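You operate a simulated robot arm through the tools that you are given. There is no shell and no other tool.

You run a simulated two-armed robot. Do the job below in one go: nothing can be reset, and whatever is moved stays where it is left.

Task
Swap the black valve on the test block for the blue one.
Fine: air off and let off to 0 bar first; black valve on the valve shelf; valve clamp lever and let-off lever end shut.
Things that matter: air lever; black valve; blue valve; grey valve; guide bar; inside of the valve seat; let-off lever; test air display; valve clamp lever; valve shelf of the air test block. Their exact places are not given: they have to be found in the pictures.

The check looks at the end state, three seconds after you hand in, the way a careful person would. Anything else that was tipped, shoved, dropped, spilled or broken makes it a failure.

Robot
Two 6-joint arms with two-finger grippers on one trunk, on a base that drives. Base frame: it is fixed to the floor where the robot stands at the start and does not move with it; the origin is under the middle of the robot, x ahead of it, y to its left, z up; the surface under the hand at the start is at about z = 0.885. Lengths are in m, angles in degrees, forces in N, time in s.
The left shoulder is at the start at [0.03, 0.178, 1.038], the right one opposite. With the tool pointing down near the work surface each hand reaches from about 0.42 to 0.84 m from the robot's upright axis, wherever it stands, measured 20 degrees to its own side. Places, roughly: air lever [0.5, 0.1, 1]; guide bar [1.5, 2.5, 1]; inside of the valve seat [0.7, -0.3, 0.9]; let-off lever [0.6, -0.2, 1]; test air display [0.9, -0.1, 1]; valve clamp lever [0.6, -0.3, 1]; valve shelf of the air test block [0.7, 0, 0.9]. Payload 2.54 kg a hand.
The tool frame of a hand sits at the grasp point between the pads (the TCP): z along the fingers, y along the line on which they close. The tips reach 0.03 m beyond it. Largest opening 0.116 m; the body of the gripper starts 0.095 m behind the TCP.
Orientation is that of the tool frame in the base frame, as [roll, pitch, yaw] about the fixed x, y, z axes, in that order (R = Rz(yaw) Ry(pitch) Rx(roll)). With the fingers straight down and closing along the base's y, the tool's x points along the base's -x, its y along +y and its z along -z.

Tools
- The arms move only by the tool step_arm. It takes "left_series", "right_series" or both (then of equal length, played together; a hand with none holds still); each is a list of rows, each a list of 7 numbers: the shift along the tool's x, y, z in m, then the turn, a rotation vector about the tool's x, y, z in degrees, then the finger opening in m, from 0 to 0.116. In form: [[tx, ty, tz, ax, ay, az, grip], ...]. A call has 1 to 20 rows; each row shifts and turns the commanded pose from where the row before left it, along the tool's axes as they then stand. A row lasts 0.2 s, in which the tool goes at most 0.05 m and 8.6 degrees; a call with a longer step from one row to the next is refused whole, and so is a gripper value outside its range. Where a pose cannot be reached the arm comes as near as it can. A force on the tool above 40 N (or 10 N above the force at the start of the call, whichever is more), or a blocked arm, ends the call early, and 0.2 s more pass. The fingers move at their own pace (about 0.153 m/s each) and stop on an object; they squeeze with about 29 N. The grip force told is the motor's: it shows also when the fingers shut on nothing. Time passes only in rows, and 0.2 s behind the last, so rows that do not move let the fingers close. The reply holds the time, the measured pose of the TCP, the force on the tool along the base axes, the opening and the grip force, in the units named above and with some noise, with the torque about the TCP (base axes, N m) and any sound that the robot's microphone picked up, and new pictures: "pictures" is both (left out), scene, wrist or none (wrist: the cameras of the hands that moved).
- Cameras (640 x 400 px; columns grow to the right, rows downward): "scene" is now at [0.0501, 0.021, 1.746]; the picture's right is [0.06, -1.00, 0.00], its down [-0.76, -0.05, -0.65] and it looks along [0.65, 0.04, -0.76] (base axes); focal length 287 px, centre (320, 200). "left" rides on the left gripper at [0.069, 0.015, -0.122] in its tool frame; the picture's right is [-0.21, 0.98, 0.00], its down [-0.83, -0.18, -0.53] and it looks along [-0.52, -0.11, 0.85] (tool axes); focal length 251 px, centre (320, 200). "right" rides on the right gripper at [0.069, -0.015, -0.122] in its tool frame; the picture's right is [0.21, 0.98, 0.00], its down [-0.83, 0.18, -0.53] and it looks along [-0.52, 0.11, 0.85] (tool axes); focal length 251 px, centre (320, 200).
- raise_lower(by): slides the trunk up (or, below 0, down) by that many m; the arms and the scene camera ride with it, the base frame stays. It gives what a move gives, with no picture.
- drive_base(legs): drives the robot by 1 to 6 legs, each [ahead, left, turn to the left] in m, m and degrees, along the robot's own axes; the way and the turn of a leg run together, so that a leg with both is an arc; at most 1.5 m and 180 degrees a leg. The arms and the cameras ride along, it lands a little off, and it stops where it bumps. It gives what a move gives, and a new picture of the scene camera.
- pan_tilt(pan, tilt): turns the head with the scene camera to pan (to the left, within 143 degrees either way) and tilt (down, from -29 to 69), counted from straight ahead of the robot. It gives what a move gives, and a new picture of the scene camera.
- locate(camera, pixels): for up to 12 pixels [column, row] of the newest picture of that camera ("zoom" is the newest enlarged one), the place [x, y, z] in the base frame of the surface seen there, good to about 0.002 m, but the place of the scene camera against the robot may be out by one fixed shift of up to 0.025 m in any direction. No time passes.
- close_up(camera, box): a new picture of the part [left, top, right, bottom] of that camera's present view, enlarged. No time passes.
- finish_job(): hands the job in; it is judged then, once.

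Leave the grippers open and the arms clear of the work at the hand-in unless told otherwise.

The tools are called after "Call:" by a JSON object that holds its "fn" and its "kwargs". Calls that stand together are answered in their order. step_arm: Moves the arms, as the interface text tells. Its arguments: {"type":"object","properties":{"left_series":{"type":"array"},"right_series":{"type":"array"},"pictures":{"type":"string","enum":["both","scene","wrist","none"]}},"required":[]} The other tools are called the same way: raise_lower (by) slides the trunk up or down; drive_base (legs) drives the base; pan_tilt (pan, tilt) turns the head that bears the scene camera; locate (camera, pixels) gives the place of the surface under pixels of a picture; close_up (camera, box) takes an enlarged picture of a part of a camera's view; finish_job () hands the job in.

At the start:

```text
t: 0.0
left_position: [0.4367, 0.1313, 1.2387]
left_orientation: [180.0, -0.1, 179.9]
left_wrist_force: [-0.4, 0.5, -0.9]
left_wrist_torque: [0.0, 0.03, -0.01]
left_width: 0.1161
left_gripper_force: 0.0
right_position: [0.457, -0.2465, 1.2675]
right_orientation: [-180.0, 0.1, -180.0]
right_wrist_force: [0.3, -0.8, -0.1]
right_wrist_torque: [-0.02, -0.02, 0.01]
right_width: 0.1161
right_gripper_force: 0.1
trunk travel left (down, up): [-0.25, 0.29]
robot x, y, heading: [-0.0033, -0.0015, 0.2]
head pan, tilt: [3.7, 49.2]
```

scene: 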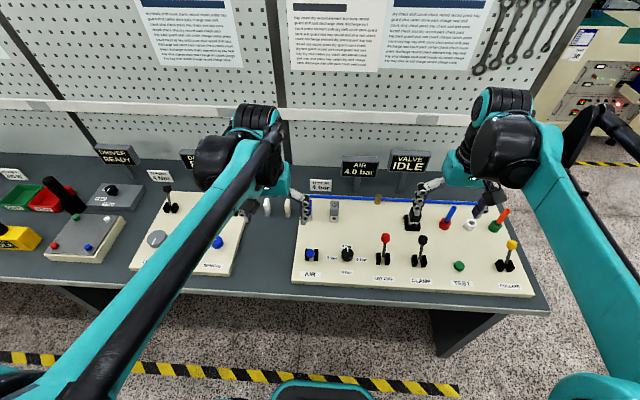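
right: 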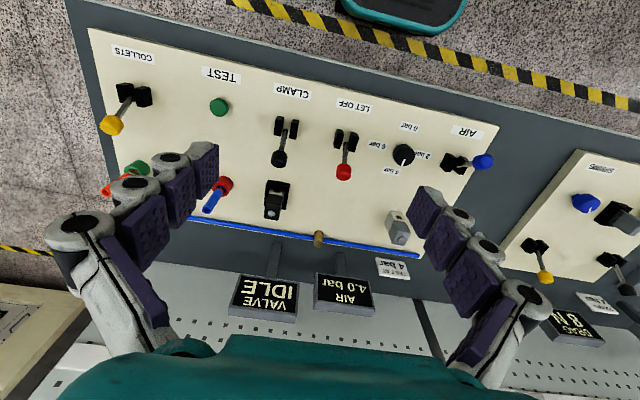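
left: 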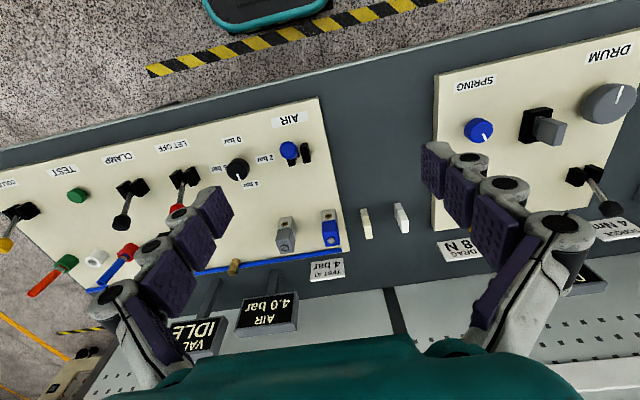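

I see the test block with AIR, pressure knob, LET OFF, CLAMP, TEST and COLLETS controls; the displays read AIR 4.0 bar and VALVE IDLE. First I take enlarged pictures from the right and left hand cameras and the scene.

Call:
{"fn": "close_up", "kwargs": {"camera": "right", "box": [240, 100, 520, 275]}}

Call:
{"fn": "close_up", "kwargs": {"camera": "left", "box": [80, 100, 420, 310]}}

Call:
{"fn": "close_up", "kwargs": {"camera": "scene", "box": [280, 140, 560, 315]}}

```text
2.29 times, centred on (380, 188) of right
```

zoom: 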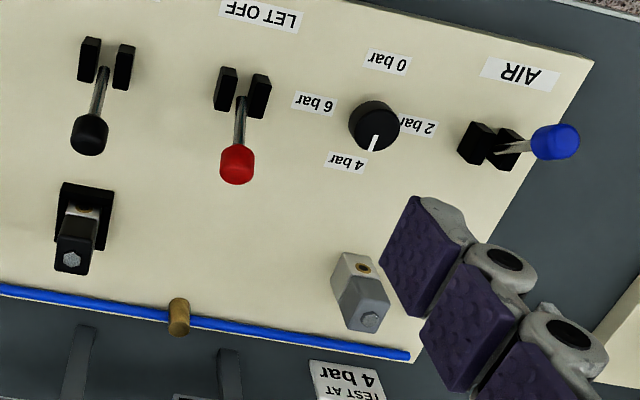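

```text
1.88 times, centred on (250, 205) of left
```

zoom: 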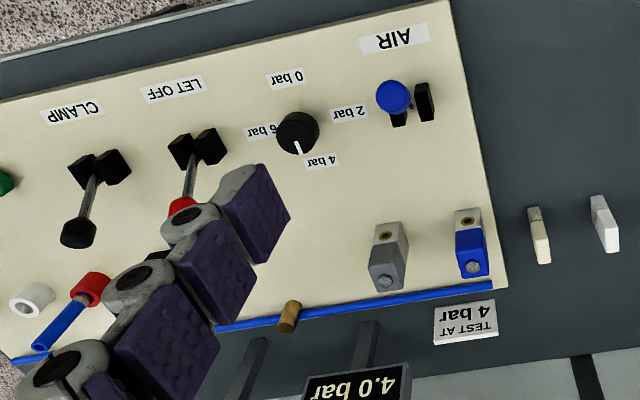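

```text
2.29 times, centred on (420, 228) of scene
```

zoom: 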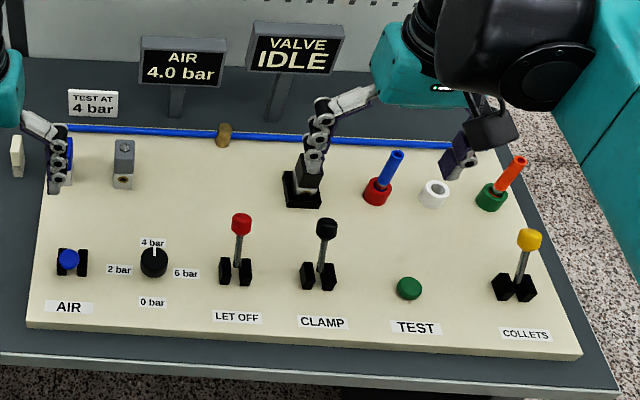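

The valves stand at the far left of the block: blue near (67,160) and grey near (123,165) in the zoom. Next I look around with the head to find the guide bar, and see the block better.

Call:
{"fn": "pan_tilt", "kwargs": {"pan": 60, "tilt": 25}}

```text
t: 1.3
left_position: [0.4375, 0.1315, 1.2396]
left_orientation: [180.0, -0.1, -179.9]
left_wrist_force: [-1.0, 0.8, -0.6]
left_wrist_torque: [0.03, 0.02, -0.01]
left_width: 0.1161
left_gripper_force: 0.0
right_position: [0.4559, -0.2472, 1.2687]
right_orientation: [179.9, 0.0, -179.9]
right_wrist_force: [0.1, 0.2, -1.1]
right_wrist_torque: [0.03, 0.0, 0.0]
right_width: 0.116
right_gripper_force: 0.0
trunk travel left (down, up): [-0.25, 0.29]
robot x, y, heading: [-0.0007, 0.0009, 0.2]
head pan, tilt: [60.0, 25.0]
```

scene: 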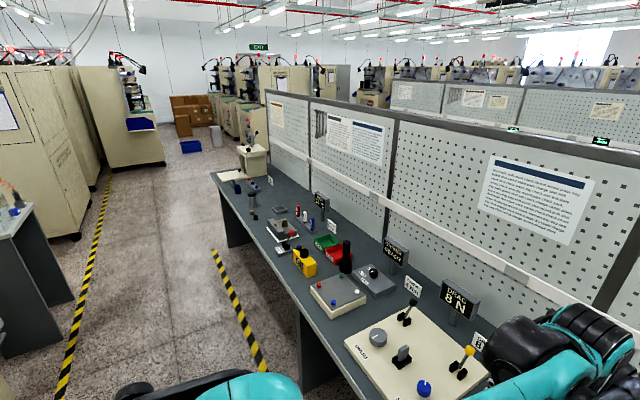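

The guide bar is on some other bench far to the left and isn't needed for the swap. I turn the head back to the test block to look at it straight.

Call:
{"fn": "close_up", "kwargs": {"camera": "scene", "box": [220, 140, 420, 265]}}

Call:
{"fn": "pan_tilt", "kwargs": {"pan": -10, "tilt": 45}}

```text
3.20 times, centred on (320, 202) of scene
```

zoom: 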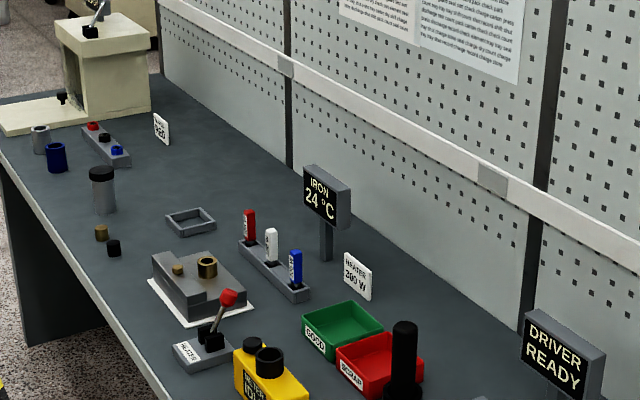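

```text
t: 2.7
left_position: [0.4368, 0.1313, 1.2389]
left_orientation: [179.9, 0.0, -180.0]
left_wrist_force: [0.1, -0.4, 0.2]
left_wrist_torque: [-0.02, 0.01, -0.01]
left_width: 0.1161
left_gripper_force: 0.1
right_position: [0.4563, -0.2468, 1.2698]
right_orientation: [180.0, 0.0, -179.9]
right_wrist_force: [0.1, -0.3, -0.3]
right_wrist_torque: [-0.05, -0.01, 0.0]
right_width: 0.116
right_gripper_force: 0.0
trunk travel left (down, up): [-0.25, 0.29]
robot x, y, heading: [0.0022, 0.0003, -0.1]
head pan, tilt: [-10.0, 45.0]
```

scene: 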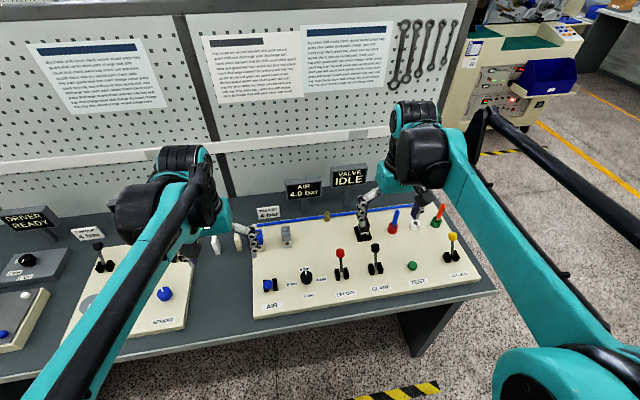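

Now I enlarge the block to see the lever positions and the valves in detail.

Call:
{"fn": "close_up", "kwargs": {"camera": "scene", "box": [240, 190, 400, 290]}}

Call:
{"fn": "close_up", "kwargs": {"camera": "left", "box": [240, 130, 400, 230]}}

Call:
{"fn": "close_up", "kwargs": {"camera": "right", "box": [220, 80, 380, 180]}}

Call:
{"fn": "close_up", "kwargs": {"camera": "right", "box": [200, 150, 360, 250]}}

```text
4.00 times, centred on (320, 240) of scene
```

zoom: 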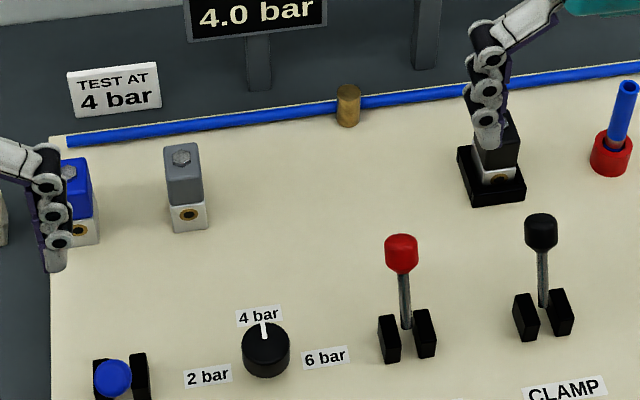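

```text
4.00 times, centred on (320, 180) of left
```

zoom: 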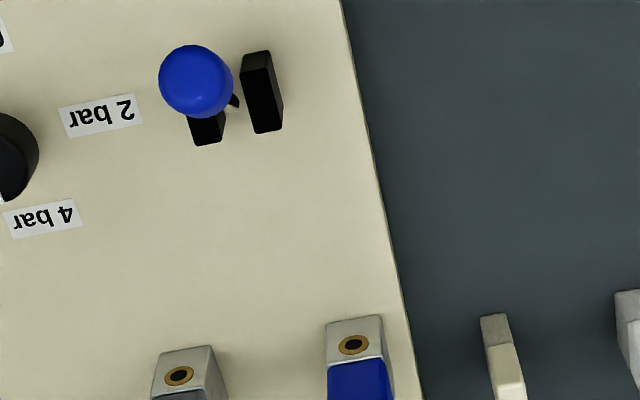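

```text
4.00 times, centred on (300, 130) of right
```

zoom: 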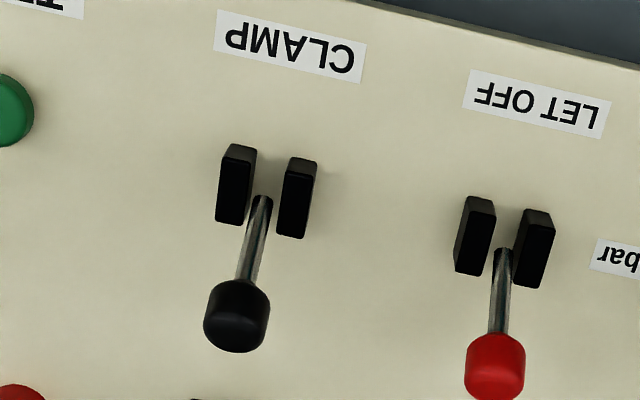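

```text
4.00 times, centred on (280, 200) of right
```

zoom: 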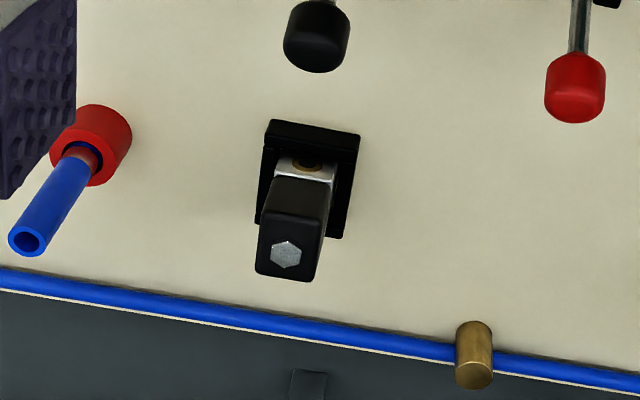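

Next I measure places with the hand cameras: left view for air knob (289,150), cheeks, blue valve cap (330,232), grey valve (286,238); right view for the let-off knob (343,172), clamp knob (279,158), black valve cap top (271,213), seat frame corners.

Call:
{"fn": "locate", "kwargs": {"camera": "left", "pixels": [[288, 150], [306, 152], [297, 163], [332, 244], [330, 230], [328, 215], [285, 248], [287, 232], [290, 220], [340, 170], [360, 200], [288, 200]]}}

Call:
{"fn": "locate", "kwargs": {"camera": "right", "pixels": [[343, 172], [346, 152], [340, 138], [354, 140], [279, 158], [284, 140], [279, 126], [294, 129], [272, 213], [275, 200], [277, 191], [287, 206]]}}

```text
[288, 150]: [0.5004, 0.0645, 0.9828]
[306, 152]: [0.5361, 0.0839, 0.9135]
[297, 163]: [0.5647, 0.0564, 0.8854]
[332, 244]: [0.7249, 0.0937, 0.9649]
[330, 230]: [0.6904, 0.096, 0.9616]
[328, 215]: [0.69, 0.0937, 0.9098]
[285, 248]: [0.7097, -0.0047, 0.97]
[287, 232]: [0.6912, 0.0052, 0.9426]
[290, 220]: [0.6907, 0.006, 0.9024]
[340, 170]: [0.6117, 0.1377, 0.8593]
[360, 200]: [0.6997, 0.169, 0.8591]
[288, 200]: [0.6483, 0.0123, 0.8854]
```

```text
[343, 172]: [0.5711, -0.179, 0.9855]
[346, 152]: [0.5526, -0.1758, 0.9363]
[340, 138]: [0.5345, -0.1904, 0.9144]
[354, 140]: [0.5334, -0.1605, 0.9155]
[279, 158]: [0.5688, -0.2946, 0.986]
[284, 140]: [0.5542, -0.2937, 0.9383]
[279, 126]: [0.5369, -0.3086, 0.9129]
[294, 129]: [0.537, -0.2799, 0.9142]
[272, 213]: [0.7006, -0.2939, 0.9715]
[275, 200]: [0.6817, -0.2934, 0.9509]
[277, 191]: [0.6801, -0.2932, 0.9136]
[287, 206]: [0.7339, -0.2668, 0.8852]
```

The panel surface is at z≈0.885. The air knob leans toward me at about (0.503, 0.063, 0.974); let-off and clamp knobs lean away at about x=0.575. I bring the left hand over the air knob at z≈1.10 and look from there.

Call:
{"fn": "step_arm", "kwargs": {"left_series": [[-0.0132, -0.0136, 0.0278, 0, 0, 0, 0.07], [-0.0132, -0.0136, 0.0278, 0, 0, 0, 0.07], [-0.0132, -0.0136, 0.0278, 0, 0, 0, 0.07], [-0.0132, -0.0136, 0.0278, 0, 0, 0, 0.07], [-0.0132, -0.0136, 0.0278, 0, 0, 0, 0.07], [0, 0, 0, 0, 0, 0, 0.07]], "pictures": "both"}}

```text
t: 4.1
left_position: [0.5041, 0.0628, 1.1007]
left_orientation: [179.9, 0.0, 179.9]
left_wrist_force: [0.3, 0.3, 0.6]
left_wrist_torque: [0.03, -0.04, -0.02]
left_width: 0.0698
left_gripper_force: 0.0
right_position: [0.456, -0.2471, 1.2692]
right_orientation: [179.9, 0.0, -179.9]
right_wrist_force: [-0.1, -0.4, 0.0]
right_wrist_torque: [-0.01, -0.02, -0.01]
right_width: 0.1156
right_gripper_force: 0.0
trunk travel left (down, up): [-0.25, 0.29]
robot x, y, heading: [0.0019, 0.0007, -0.1]
head pan, tilt: [-10.0, 45.0]
```

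scene: 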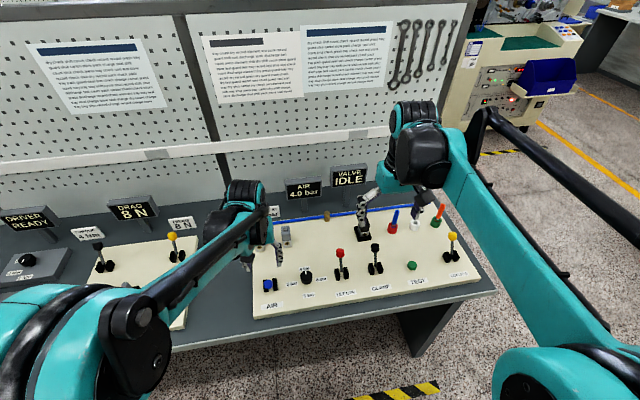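
left: 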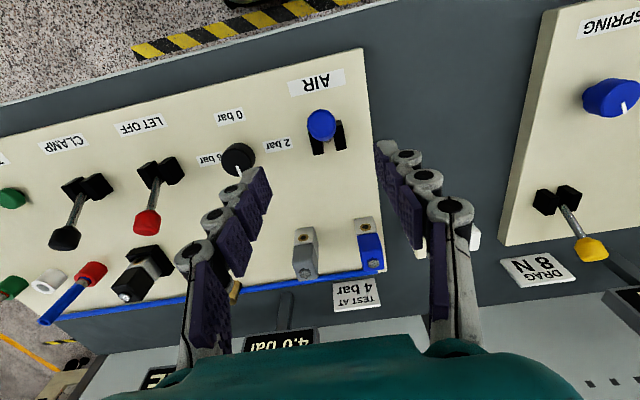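

The knob appears at (321,124) in the left view, right under the grasp point. I measure it and the valves again from here, and enlarge the valve shelf area.

Call:
{"fn": "locate", "kwargs": {"camera": "left", "pixels": [[321, 125], [321, 116], [311, 125], [331, 125], [314, 145], [341, 140], [308, 262], [302, 235], [374, 252], [366, 228], [148, 222], [126, 268]]}}

Call:
{"fn": "close_up", "kwargs": {"camera": "left", "box": [260, 180, 420, 280]}}

Call:
{"fn": "close_up", "kwargs": {"camera": "left", "box": [60, 180, 220, 280]}}

```text
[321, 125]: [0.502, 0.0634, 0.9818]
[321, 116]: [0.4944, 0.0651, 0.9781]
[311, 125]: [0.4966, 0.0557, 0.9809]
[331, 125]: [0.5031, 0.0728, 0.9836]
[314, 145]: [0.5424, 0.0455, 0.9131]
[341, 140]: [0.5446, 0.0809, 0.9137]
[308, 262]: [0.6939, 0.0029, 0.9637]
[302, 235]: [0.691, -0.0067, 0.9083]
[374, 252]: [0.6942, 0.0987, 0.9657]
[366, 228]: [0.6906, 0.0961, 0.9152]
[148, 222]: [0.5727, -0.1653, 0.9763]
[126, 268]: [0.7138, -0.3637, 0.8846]
```

```text
4.00 times, centred on (340, 230) of left
```

zoom: 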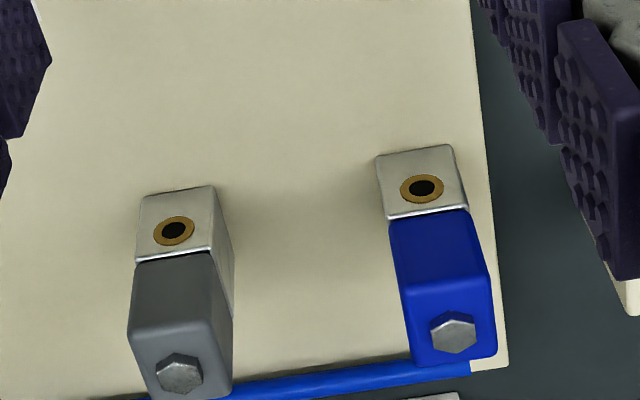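

```text
4.00 times, centred on (140, 230) of left
```

zoom: 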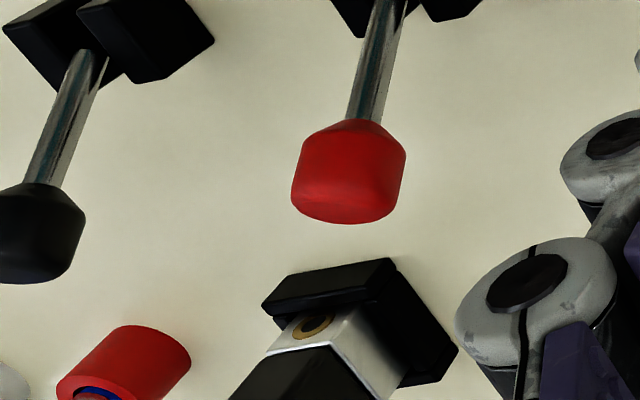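

I go down over the air knob to z≈0.975 with the fingers open, then close on it.

Call:
{"fn": "step_arm", "kwargs": {"left_series": [[0, 0, 0.03, 0, 0, 0, 0.06], [0, 0, 0.03, 0, 0, 0, 0.06], [0, 0, 0.03, 0, 0, 0, 0.06], [0, 0, 0.025, 0, 0, 0, 0.06], [0, 0, 0.01, 0, 0, 0, 0.06], [0, 0, 0, 0, 0, 0, 0.06]], "pictures": "both"}}

```text
t: 5.5
left_position: [0.5051, 0.0637, 0.9737]
left_orientation: [-179.9, 0.0, -179.9]
left_wrist_force: [-0.2, 0.5, 0.4]
left_wrist_torque: [0.01, 0.03, 0.01]
left_width: 0.06
left_gripper_force: 0.0
right_position: [0.4567, -0.2468, 1.2704]
right_orientation: [-179.9, -0.1, 179.9]
right_wrist_force: [-0.4, -1.0, 0.6]
right_wrist_torque: [-0.03, 0.0, -0.01]
right_width: 0.1162
right_gripper_force: 0.1
trunk travel left (down, up): [-0.25, 0.29]
robot x, y, heading: [-0.0021, -0.0045, 0.2]
head pan, tilt: [-10.0, 45.0]
```

scene: 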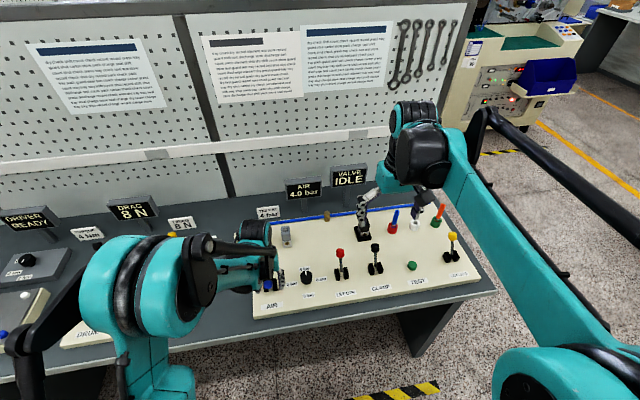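
left: 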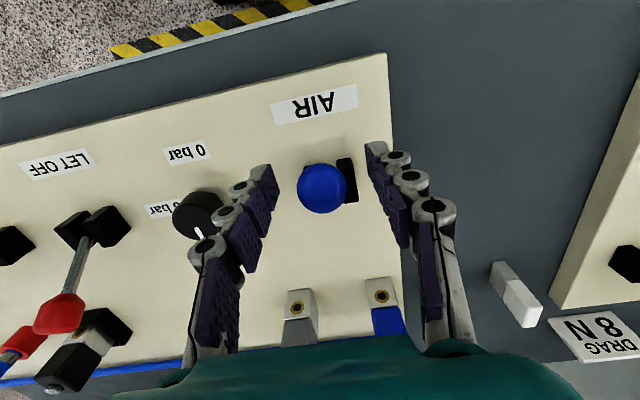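

The knob (322,187) lies between the pads, centred. I close on it and then swing it away from me along its arc toward x≈0.575.

Call:
{"fn": "step_arm", "kwargs": {"left_series": [[0, 0, 0, 0, 0, 0, 0.0], [0, 0, 0, 0, 0, 0, 0.0], [0, 0, 0, 0, 0, 0, 0.0]], "pictures": "none"}}

```text
t: 6.3
left_position: [0.504, 0.0646, 0.9742]
left_orientation: [180.0, 0.0, -180.0]
left_wrist_force: [1.5, 8.9, 2.6]
left_wrist_torque: [0.17, -0.02, 0.07]
left_width: 0.0261
left_gripper_force: 45.1
right_position: [0.4561, -0.2455, 1.2699]
right_orientation: [-180.0, 0.0, 180.0]
right_wrist_force: [0.2, -0.4, 0.1]
right_wrist_torque: [-0.01, -0.02, -0.01]
right_width: 0.116
right_gripper_force: 0.0
trunk travel left (down, up): [-0.25, 0.29]
robot x, y, heading: [0.002, -0.0012, -0.3]
head pan, tilt: [-10.0, 45.0]
```

Gripped (width 0.026). Now I swing it over the arc.

Call:
{"fn": "step_arm", "kwargs": {"left_series": [[-0.0102, -0.001, -0.0039, 0, 0, 0, 0.0], [-0.0102, 0, -0.0025, 0, 0, 0, 0.0], [-0.0102, 0, -0.0012, 0, 0, 0, 0.0], [-0.0102, 0, 0, 0, 0, 0, 0.0], [-0.0102, 0, 0.0012, 0, 0, 0, 0.0], [-0.0102, 0, 0.0025, 0, 0, 0, 0.0], [-0.0102, 0, 0.0039, 0, 0, 0, 0.0], [0, 0, 0, 0, 0, 0, 0.0]], "pictures": "both"}}

```text
t: 8.1
left_position: [0.5735, 0.0642, 0.9754]
left_orientation: [180.0, 0.2, -179.9]
left_wrist_force: [-1.3, 17.5, 16.5]
left_wrist_torque: [0.14, 0.72, -0.17]
left_width: 0.025
left_gripper_force: 45.1
right_position: [0.4559, -0.2446, 1.271]
right_orientation: [-179.9, 0.0, -180.0]
right_wrist_force: [-0.6, 0.7, -0.4]
right_wrist_torque: [-0.02, 0.0, 0.01]
right_width: 0.1161
right_gripper_force: 0.1
trunk travel left (down, up): [-0.25, 0.29]
robot x, y, heading: [-0.0004, 0.0015, -0.3]
head pan, tilt: [-10.0, 45.0]
```

scene: 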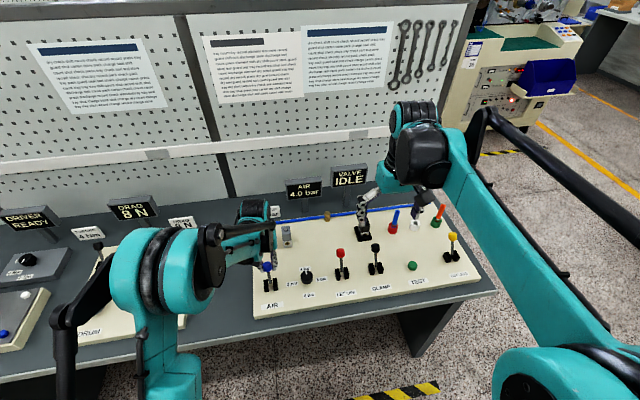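
left: 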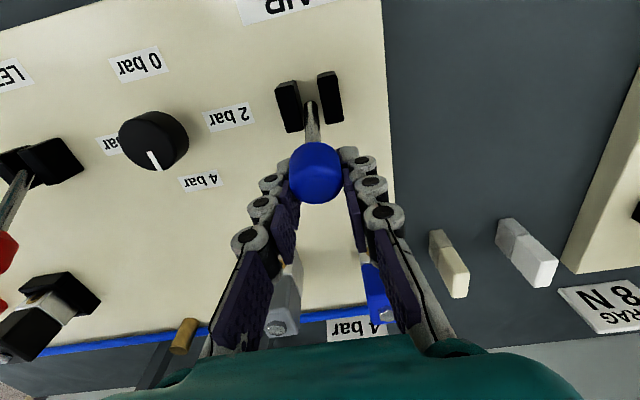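

The air lever now leans away, with its knob still between the pads. I open the fingers and go straight up.

Call:
{"fn": "step_arm", "kwargs": {"left_series": [[0, 0, 0, 0, 0, 0, 0.06], [0, 0, 0, 0, 0, 0, 0.06], [0, 0, -0.03, 0, 0, 0, 0.06], [0, 0, -0.04, 0, 0, 0, 0.06], [0, 0, -0.04, 0, 0, 0, 0.06], [0, 0, -0.04, 0, 0, 0, 0.06]], "pictures": "both"}}

```text
t: 9.5
left_position: [0.5762, 0.064, 1.1265]
left_orientation: [180.0, -0.1, 179.9]
left_wrist_force: [-1.3, -0.9, 0.1]
left_wrist_torque: [-0.01, -0.02, -0.01]
left_width: 0.0601
left_gripper_force: 0.0
right_position: [0.4554, -0.2473, 1.2689]
right_orientation: [-180.0, 0.1, -180.0]
right_wrist_force: [-0.3, 0.0, 0.3]
right_wrist_torque: [0.01, 0.01, 0.0]
right_width: 0.1161
right_gripper_force: 0.0
trunk travel left (down, up): [-0.25, 0.29]
robot x, y, heading: [-0.0011, -0.0013, 0.1]
head pan, tilt: [-10.0, 45.0]
```

scene: 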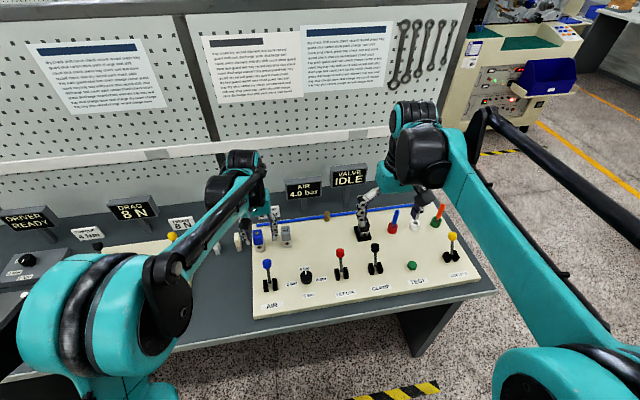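
left: 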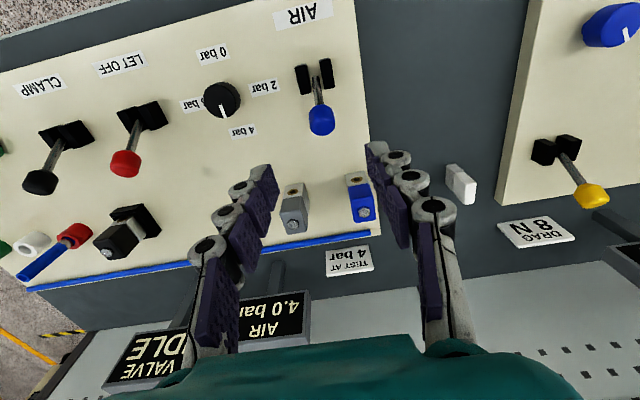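

The air lever is over (off), and the display still shows 4.0 bar, so the air is trapped. I send the left hand back out of the way and bring the right hand over the let-off knob.

Call:
{"fn": "step_arm", "kwargs": {"left_series": [[0.0227, 0.0193, -0.0133, 0, 0, 0, 0.06], [0.0227, 0.0193, -0.0133, 0, 0, 0, 0.06], [0.0227, 0.0193, -0.0133, 0, 0, 0, 0.06], [0.0227, 0.0193, -0.0133, 0, 0, 0, 0.06], [0.0227, 0.0193, -0.0133, 0, 0, 0, 0.06], [0.0227, 0.0193, -0.0133, 0, 0, 0, 0.06], [0, 0, 0, 0, 0, 0, 0.06]], "right_series": [[-0.02, 0.01167, 0.028, 0, 0, 0, 0.06], [-0.02, 0.01167, 0.028, 0, 0, 0, 0.06], [-0.02, 0.01167, 0.028, 0, 0, 0, 0.06], [-0.02, 0.01167, 0.028, 0, 0, 0, 0.06], [-0.02, 0.01167, 0.028, 0, 0, 0, 0.06], [-0.02, 0.01167, 0.028, 0, 0, 0, 0.06], [0, 0, 0, 0, 0, 0, 0.06]], "pictures": "both"}}

```text
t: 11.1
left_position: [0.4389, 0.1774, 1.2061]
left_orientation: [179.9, 0.0, 180.0]
left_wrist_force: [-0.2, -0.1, 0.2]
left_wrist_torque: [0.04, -0.02, -0.01]
left_width: 0.0601
left_gripper_force: 0.1
right_position: [0.5774, -0.1769, 1.1014]
right_orientation: [179.9, 0.0, -180.0]
right_wrist_force: [-0.4, -1.4, -1.0]
right_wrist_torque: [0.05, -0.04, 0.01]
right_width: 0.0599
right_gripper_force: 0.1
trunk travel left (down, up): [-0.25, 0.29]
robot x, y, heading: [0.001, -0.0003, -0.2]
head pan, tilt: [-10.0, 45.0]
```

scene: 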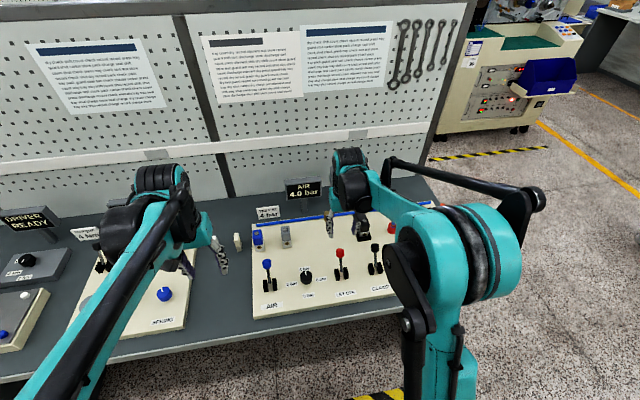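
right: 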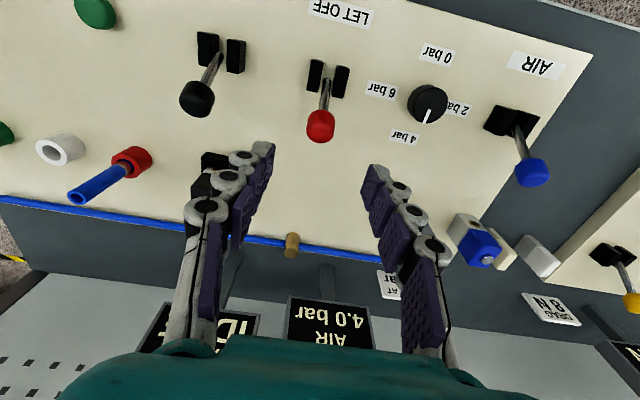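
left: 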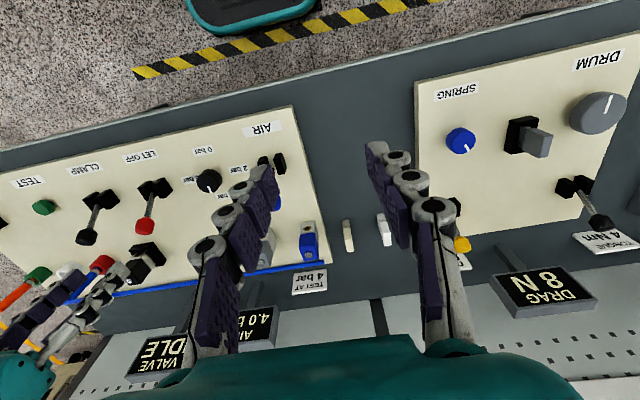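

The let-off knob sits at (320,127) in the right view, under the grasp point. I go down to z≈0.975 and close on it.

Call:
{"fn": "step_arm", "kwargs": {"right_series": [[0, 0, 0.03, 0, 0, 0, 0.06], [0, 0, 0.03, 0, 0, 0, 0.06], [0, 0, 0.03, 0, 0, 0, 0.06], [0, 0, 0.027, 0, 0, 0, 0.06], [0, 0, 0.01, 0, 0, 0, 0.06], [0, 0, 0, 0, 0, 0, 0.06]], "pictures": "wrist"}}

```text
t: 12.5
left_position: [0.4382, 0.1779, 1.2051]
left_orientation: [180.0, 0.0, 180.0]
left_wrist_force: [0.1, 0.0, 0.2]
left_wrist_torque: [0.0, -0.01, 0.04]
left_width: 0.0598
left_gripper_force: 0.0
right_position: [0.5791, -0.1769, 0.975]
right_orientation: [180.0, 0.1, 180.0]
right_wrist_force: [0.0, -0.8, -0.1]
right_wrist_torque: [0.0, 0.02, 0.0]
right_width: 0.0599
right_gripper_force: 0.0
trunk travel left (down, up): [-0.25, 0.29]
robot x, y, heading: [0.0021, -0.0005, 0.0]
head pan, tilt: [-10.0, 45.0]
```

right: 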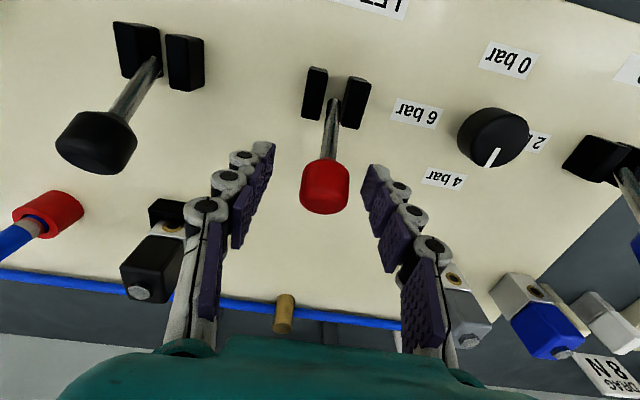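

The red knob (325,187) is centred between the pads. I close on it.

Call:
{"fn": "step_arm", "kwargs": {"right_series": [[0, 0, 0, 0, 0, 0, 0.0], [0, 0, 0, 0, 0, 0, 0.0], [0, 0, 0, 0, 0, 0, 0.0]], "pictures": "none"}}

```text
t: 13.3
left_position: [0.44, 0.1799, 1.2039]
left_orientation: [-179.9, 0.0, 180.0]
left_wrist_force: [-0.1, 0.4, -0.1]
left_wrist_torque: [-0.03, -0.02, -0.01]
left_width: 0.06
left_gripper_force: 0.0
right_position: [0.5789, -0.1736, 0.9735]
right_orientation: [180.0, 0.0, -179.9]
right_wrist_force: [-1.6, 15.4, -4.4]
right_wrist_torque: [0.23, -0.14, -0.02]
right_width: 0.0261
right_gripper_force: 44.9
trunk travel left (down, up): [-0.25, 0.29]
robot x, y, heading: [0.0018, -0.0018, 0.1]
head pan, tilt: [-10.0, 45.0]
```

Gripped. I pull the let-off lever toward me along its arc.

Call:
{"fn": "step_arm", "kwargs": {"right_series": [[0.0102, 0.003, -0.0039, 0, 0, 0, 0.0], [0.0102, 0, -0.0025, 0, 0, 0, 0.0], [0.0102, 0, -0.0012, 0, 0, 0, 0.0], [0.0102, 0, 0, 0, 0, 0, 0.0], [0.0102, 0, 0.0012, 0, 0, 0, 0.0], [0.0102, 0, 0.0025, 0, 0, 0, 0.0], [0.0102, 0, 0.0039, 0, 0, 0, 0.0], [0.002, 0, 0, 0, 0, 0, 0.0]], "pictures": "both"}}

```text
t: 15.1
left_position: [0.4391, 0.1778, 1.205]
left_orientation: [180.0, 0.0, 180.0]
left_wrist_force: [-0.1, -0.2, 0.2]
left_wrist_torque: [0.01, 0.01, 0.0]
left_width: 0.0599
left_gripper_force: 0.1
right_position: [0.5022, -0.173, 0.9734]
right_orientation: [180.0, 0.1, -179.9]
right_wrist_force: [0.1, -0.1, -0.5]
right_wrist_torque: [0.01, -0.04, -0.01]
right_width: 0.0
right_gripper_force: 28.9
trunk travel left (down, up): [-0.25, 0.29]
robot x, y, heading: [-0.0017, 0.0001, 0.0]
head pan, tilt: [-10.0, 45.0]
```

scene: 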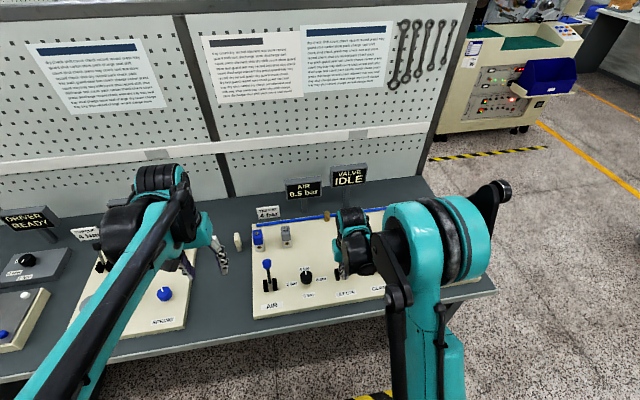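
right: 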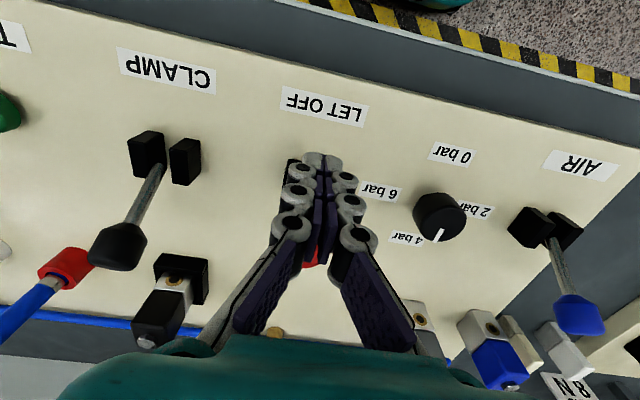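

The fingers slipped off the knob (width 0), yet the display seems to show about 0.5 bar. I enlarge the display and the lever.

Call:
{"fn": "close_up", "kwargs": {"camera": "scene", "box": [260, 160, 400, 248]}}

Call:
{"fn": "close_up", "kwargs": {"camera": "right", "box": [240, 130, 400, 290]}}

```text
4.55 times, centred on (330, 204) of scene
```

zoom: 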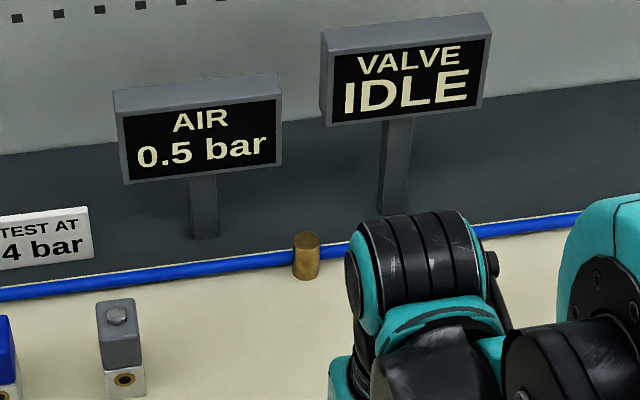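

```text
2.50 times, centred on (320, 210) of right
```

zoom: 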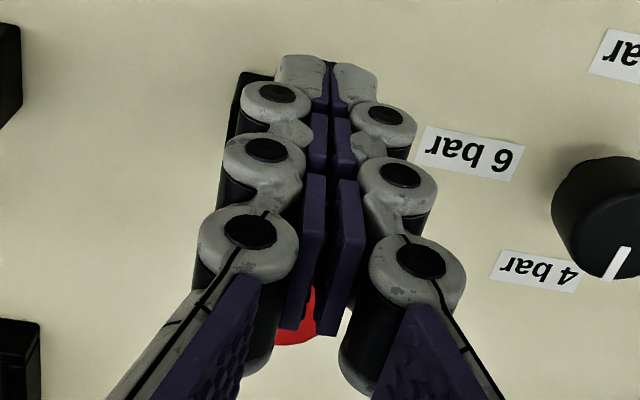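

I wait a second where I am and watch whether the pressure still falls.

Call:
{"fn": "step_arm", "kwargs": {"right_series": [[0, 0, 0, 0, 0, 0, 0.0], [0, 0, 0, 0, 0, 0, 0.0], [0, 0, 0, 0, 0, 0, 0.0], [0, 0, 0, 0, 0, 0, 0.0]], "pictures": "scene"}}

Call:
{"fn": "close_up", "kwargs": {"camera": "scene", "box": [260, 160, 400, 248]}}

```text
t: 16.1
left_position: [0.44, 0.1778, 1.2044]
left_orientation: [179.9, 0.0, 180.0]
left_wrist_force: [0.3, -0.1, 0.3]
left_wrist_torque: [0.01, 0.01, -0.02]
left_width: 0.0597
left_gripper_force: 0.1
right_position: [0.5031, -0.1728, 0.9746]
right_orientation: [179.9, 0.0, -180.0]
right_wrist_force: [-0.1, 0.3, 1.2]
right_wrist_torque: [0.02, -0.02, -0.02]
right_width: 0.0001
right_gripper_force: 28.7
trunk travel left (down, up): [-0.25, 0.29]
robot x, y, heading: [-0.0008, 0.0017, -0.1]
head pan, tilt: [-10.0, 45.0]
```

scene: 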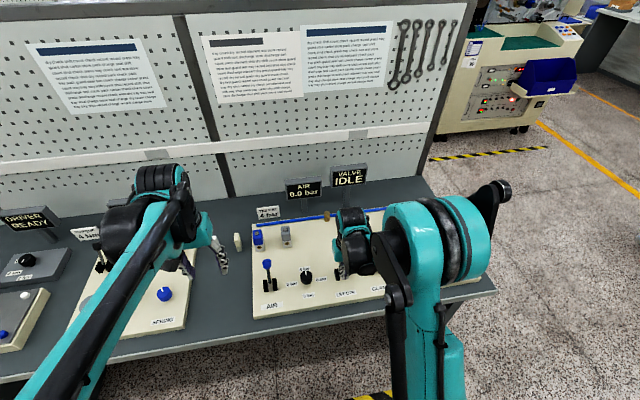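

```text
4.55 times, centred on (330, 204) of scene
```

zoom: 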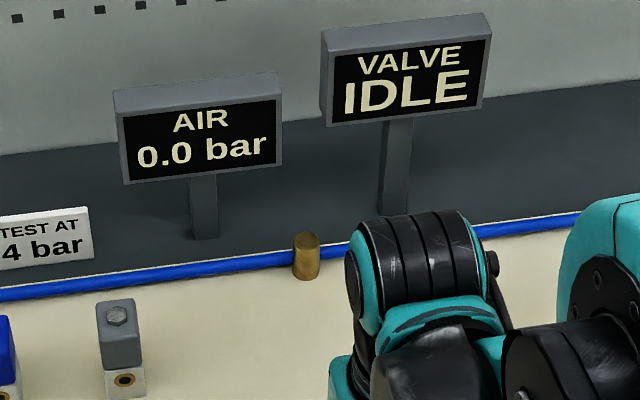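

The display reads 0.0 bar. I raise the right hand to see where the let-off lever stands.

Call:
{"fn": "step_arm", "kwargs": {"right_series": [[0, 0, -0.03, 0, 0, 0, 0.0], [0, 0, -0.04, 0, 0, 0, 0.03], [0, 0, -0.04, 0, 0, 0, 0.06], [0, 0, -0.03, 0, 0, 0, 0.06], [0, 0, 0, 0, 0, 0, 0.06]], "pictures": "both"}}

```text
t: 17.3
left_position: [0.4407, 0.1765, 1.2041]
left_orientation: [-180.0, 0.1, 180.0]
left_wrist_force: [0.1, -1.2, -0.3]
left_wrist_torque: [0.0, 0.0, -0.01]
left_width: 0.0599
left_gripper_force: 0.2
right_position: [0.5031, -0.1712, 1.1156]
right_orientation: [-180.0, 0.0, -179.9]
right_wrist_force: [0.3, -0.2, 0.6]
right_wrist_torque: [0.01, 0.02, 0.01]
right_width: 0.0599
right_gripper_force: 0.1
trunk travel left (down, up): [-0.25, 0.29]
robot x, y, heading: [-0.0004, 0.0003, 0.1]
head pan, tilt: [-10.0, 45.0]
```

scene: 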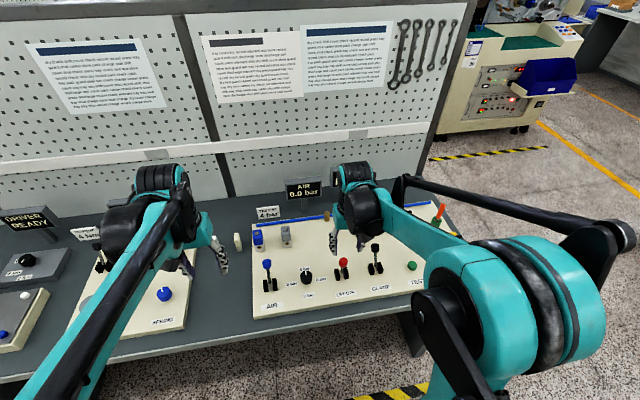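
right: 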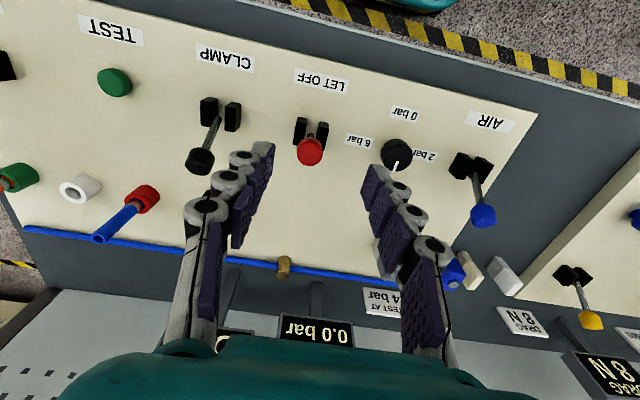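

The let-off lever stands about upright and the pressure is 0.0 bar. I'll push it fully shut at the end. Now I measure the clamp knob (200,161), its cheeks, and the let-off knob (309,151).

Call:
{"fn": "locate", "kwargs": {"camera": "right", "pixels": [[200, 161], [191, 158], [209, 160], [208, 112], [232, 116], [309, 151], [301, 150], [318, 152], [299, 131], [321, 134], [483, 214], [217, 125]]}}

Call:
{"fn": "close_up", "kwargs": {"camera": "right", "box": [160, 80, 360, 205]}}

```text
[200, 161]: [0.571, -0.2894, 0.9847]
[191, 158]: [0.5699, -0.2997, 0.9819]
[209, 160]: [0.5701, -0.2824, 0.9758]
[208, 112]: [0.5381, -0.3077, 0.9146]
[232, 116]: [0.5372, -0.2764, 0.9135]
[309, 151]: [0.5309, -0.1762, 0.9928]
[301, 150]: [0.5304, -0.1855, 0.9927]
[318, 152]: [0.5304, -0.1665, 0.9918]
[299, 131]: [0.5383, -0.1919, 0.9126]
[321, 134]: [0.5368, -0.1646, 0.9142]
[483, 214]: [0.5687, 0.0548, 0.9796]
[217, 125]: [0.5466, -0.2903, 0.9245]
```

```text
3.20 times, centred on (260, 142) of right
```

zoom: 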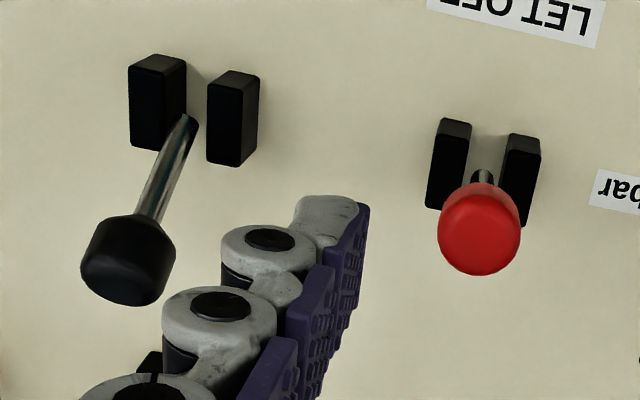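

The clamp knob is centred at about (0.573, −0.291). I'll use closed fingers as a hook: bring them behind the knob (x≈0.608) and go down there.

Call:
{"fn": "step_arm", "kwargs": {"right_series": [[-0.021, -0.024, 0.0, 0, 0, 0, 0.0], [-0.021, -0.024, 0.0, 0, 0, 0, 0.0], [-0.021, -0.024, 0.0, 0, 0, 0, 0.0], [-0.021, -0.024, 0.0, 0, 0, 0, 0.0], [-0.021, -0.024, 0.0, 0, 0, 0, 0.0], [0, 0, 0, 0, 0, 0, 0.0]], "pictures": "wrist"}}

```text
t: 18.7
left_position: [0.4395, 0.1776, 1.2051]
left_orientation: [179.9, 0.0, -180.0]
left_wrist_force: [0.0, 0.7, -0.3]
left_wrist_torque: [0.02, 0.0, 0.03]
left_width: 0.06
left_gripper_force: 0.0
right_position: [0.6061, -0.291, 1.1151]
right_orientation: [-180.0, 0.0, 179.9]
right_wrist_force: [-0.4, 0.5, -1.0]
right_wrist_torque: [0.05, 0.0, -0.01]
right_width: 0.0
right_gripper_force: 28.6
trunk travel left (down, up): [-0.25, 0.29]
robot x, y, heading: [0.002, 0.0003, 0.1]
head pan, tilt: [-10.0, 45.0]
```

right: 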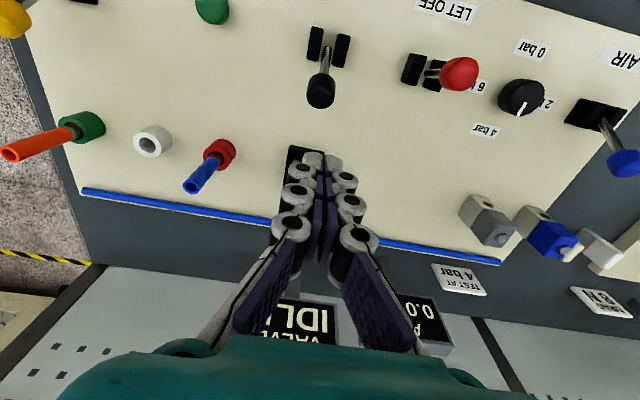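

The clamp knob is at (320,92), in line with the fingers. I check its place, then go down.

Call:
{"fn": "locate", "kwargs": {"camera": "right", "pixels": [[320, 92], [310, 92], [331, 92], [316, 42], [341, 48], [300, 155], [322, 105]]}}

Call:
{"fn": "step_arm", "kwargs": {"right_series": [[0, 0, 0.035, 0, 0, 0, 0.0], [0, 0, 0.035, 0, 0, 0, 0.0], [0, 0, 0.035, 0, 0, 0, 0.0], [0, 0, 0.035, 0, 0, 0, 0.0], [0, 0, 0, 0, 0, 0, 0.0]], "pictures": "wrist"}}

```text
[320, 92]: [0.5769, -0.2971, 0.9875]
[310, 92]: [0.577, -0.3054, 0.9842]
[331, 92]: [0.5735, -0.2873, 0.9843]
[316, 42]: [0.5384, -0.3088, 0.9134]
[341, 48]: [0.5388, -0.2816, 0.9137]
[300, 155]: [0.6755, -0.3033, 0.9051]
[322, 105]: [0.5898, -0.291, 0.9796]
```

```text
t: 19.9
left_position: [0.4387, 0.1777, 1.206]
left_orientation: [-179.9, 0.0, -180.0]
left_wrist_force: [-0.2, -0.4, 0.0]
left_wrist_torque: [0.01, 0.03, 0.0]
left_width: 0.0598
left_gripper_force: 0.0
right_position: [0.6067, -0.2901, 0.9745]
right_orientation: [180.0, 0.0, 179.9]
right_wrist_force: [0.0, 0.5, -0.2]
right_wrist_torque: [0.01, 0.0, 0.01]
right_width: 0.0
right_gripper_force: 29.0
trunk travel left (down, up): [-0.25, 0.29]
robot x, y, heading: [0.0017, 0.0012, 0.2]
head pan, tilt: [-10.0, 45.0]
```

right: 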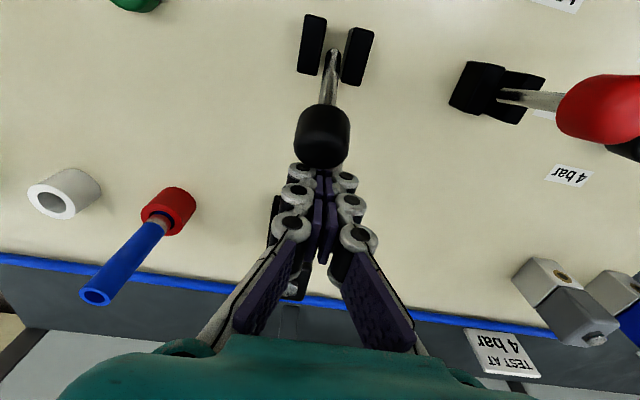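

The closed fingers stand just behind the black knob. I pull straight toward me by about 0.08 m in small steps.

Call:
{"fn": "step_arm", "kwargs": {"right_series": [[0.01, 0, 0, 0, 0, 0, 0.0], [0.01, 0, 0, 0, 0, 0, 0.0], [0.01, 0, 0, 0, 0, 0, 0.0], [0.01, 0, 0, 0, 0, 0, 0.0], [0.01, 0, 0, 0, 0, 0, 0.0], [0.01, 0, 0, 0, 0, 0, 0.0], [0.01, 0, 0, 0, 0, 0, 0.0], [0.008, 0, 0, 0, 0, 0, 0.0], [0, 0, 0, 0, 0, 0, 0]], "pictures": "both"}}

```text
t: 20.4
left_position: [0.4408, 0.178, 1.2048]
left_orientation: [-180.0, -0.1, 180.0]
left_wrist_force: [0.3, 0.7, 0.0]
left_wrist_torque: [0.02, 0.02, 0.0]
left_width: 0.06
left_gripper_force: 0.0
right_position: [0.5988, -0.2915, 0.9751]
right_orientation: [-179.9, 0.7, -179.9]
right_wrist_force: [8.5, 3.4, 8.1]
right_wrist_torque: [-0.11, 0.12, -0.13]
right_width: 0.006
right_gripper_force: 28.8
trunk travel left (down, up): [-0.25, 0.29]
robot x, y, heading: [-0.0013, -0.004, -0.1]
head pan, tilt: [-10.0, 45.0]
stopped in row 2 (right hand): the force on the tool passed its limit at 55 N (the readings are from after the stop); the commanded pose is now the measured one
```

scene: 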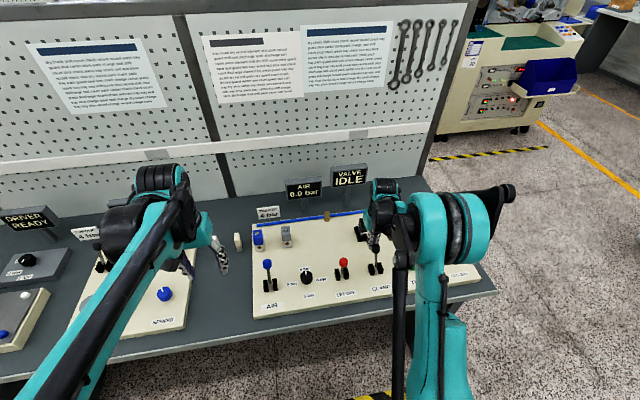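
right: 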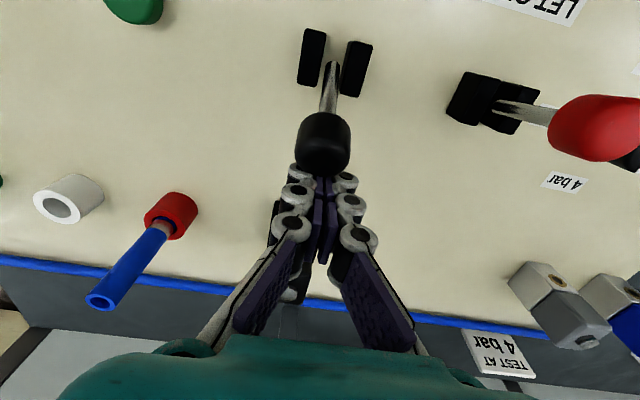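

The fingers met the knob and the force went over the limit in a quick step. I try again with finer steps.

Call:
{"fn": "step_arm", "kwargs": {"right_series": [[0.003, 0, 0, 0, 0, 0, 0.0], [0.003, 0, 0, 0, 0, 0, 0.0], [0.003, 0, 0, 0, 0, 0, 0.0], [0.003, 0, 0, 0, 0, 0, 0.0], [0.003, 0, 0, 0, 0, 0, 0.0], [0.003, 0, 0, 0, 0, 0, 0.0]], "pictures": "wrist"}}

```text
t: 20.9
left_position: [0.4394, 0.1781, 1.2045]
left_orientation: [180.0, -0.1, -179.9]
left_wrist_force: [-1.0, -0.2, 0.1]
left_wrist_torque: [0.02, 0.01, -0.02]
left_width: 0.0597
left_gripper_force: 0.0
right_position: [0.5983, -0.2915, 0.975]
right_orientation: [-179.8, 0.9, -179.7]
right_wrist_force: [8.3, 3.6, 11.2]
right_wrist_torque: [-0.06, 0.13, 0.03]
right_width: 0.0059
right_gripper_force: 27.6
trunk travel left (down, up): [-0.25, 0.29]
robot x, y, heading: [0.0003, -0.0007, 0.3]
head pan, tilt: [-10.0, 45.0]
stopped in row 2 (right hand): the force on the tool passed its limit at 46 N (the readings are from after the stop); the commanded pose is now the measured one
```

right: 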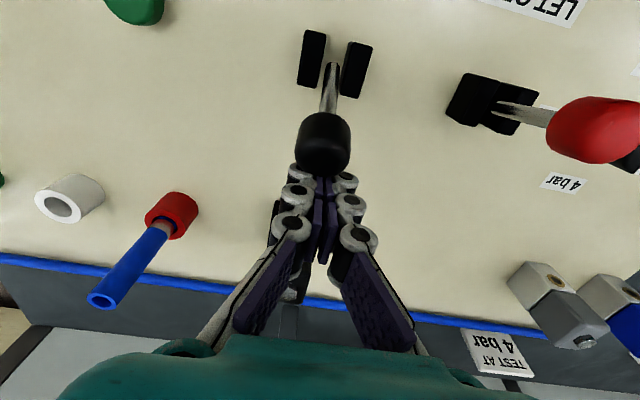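

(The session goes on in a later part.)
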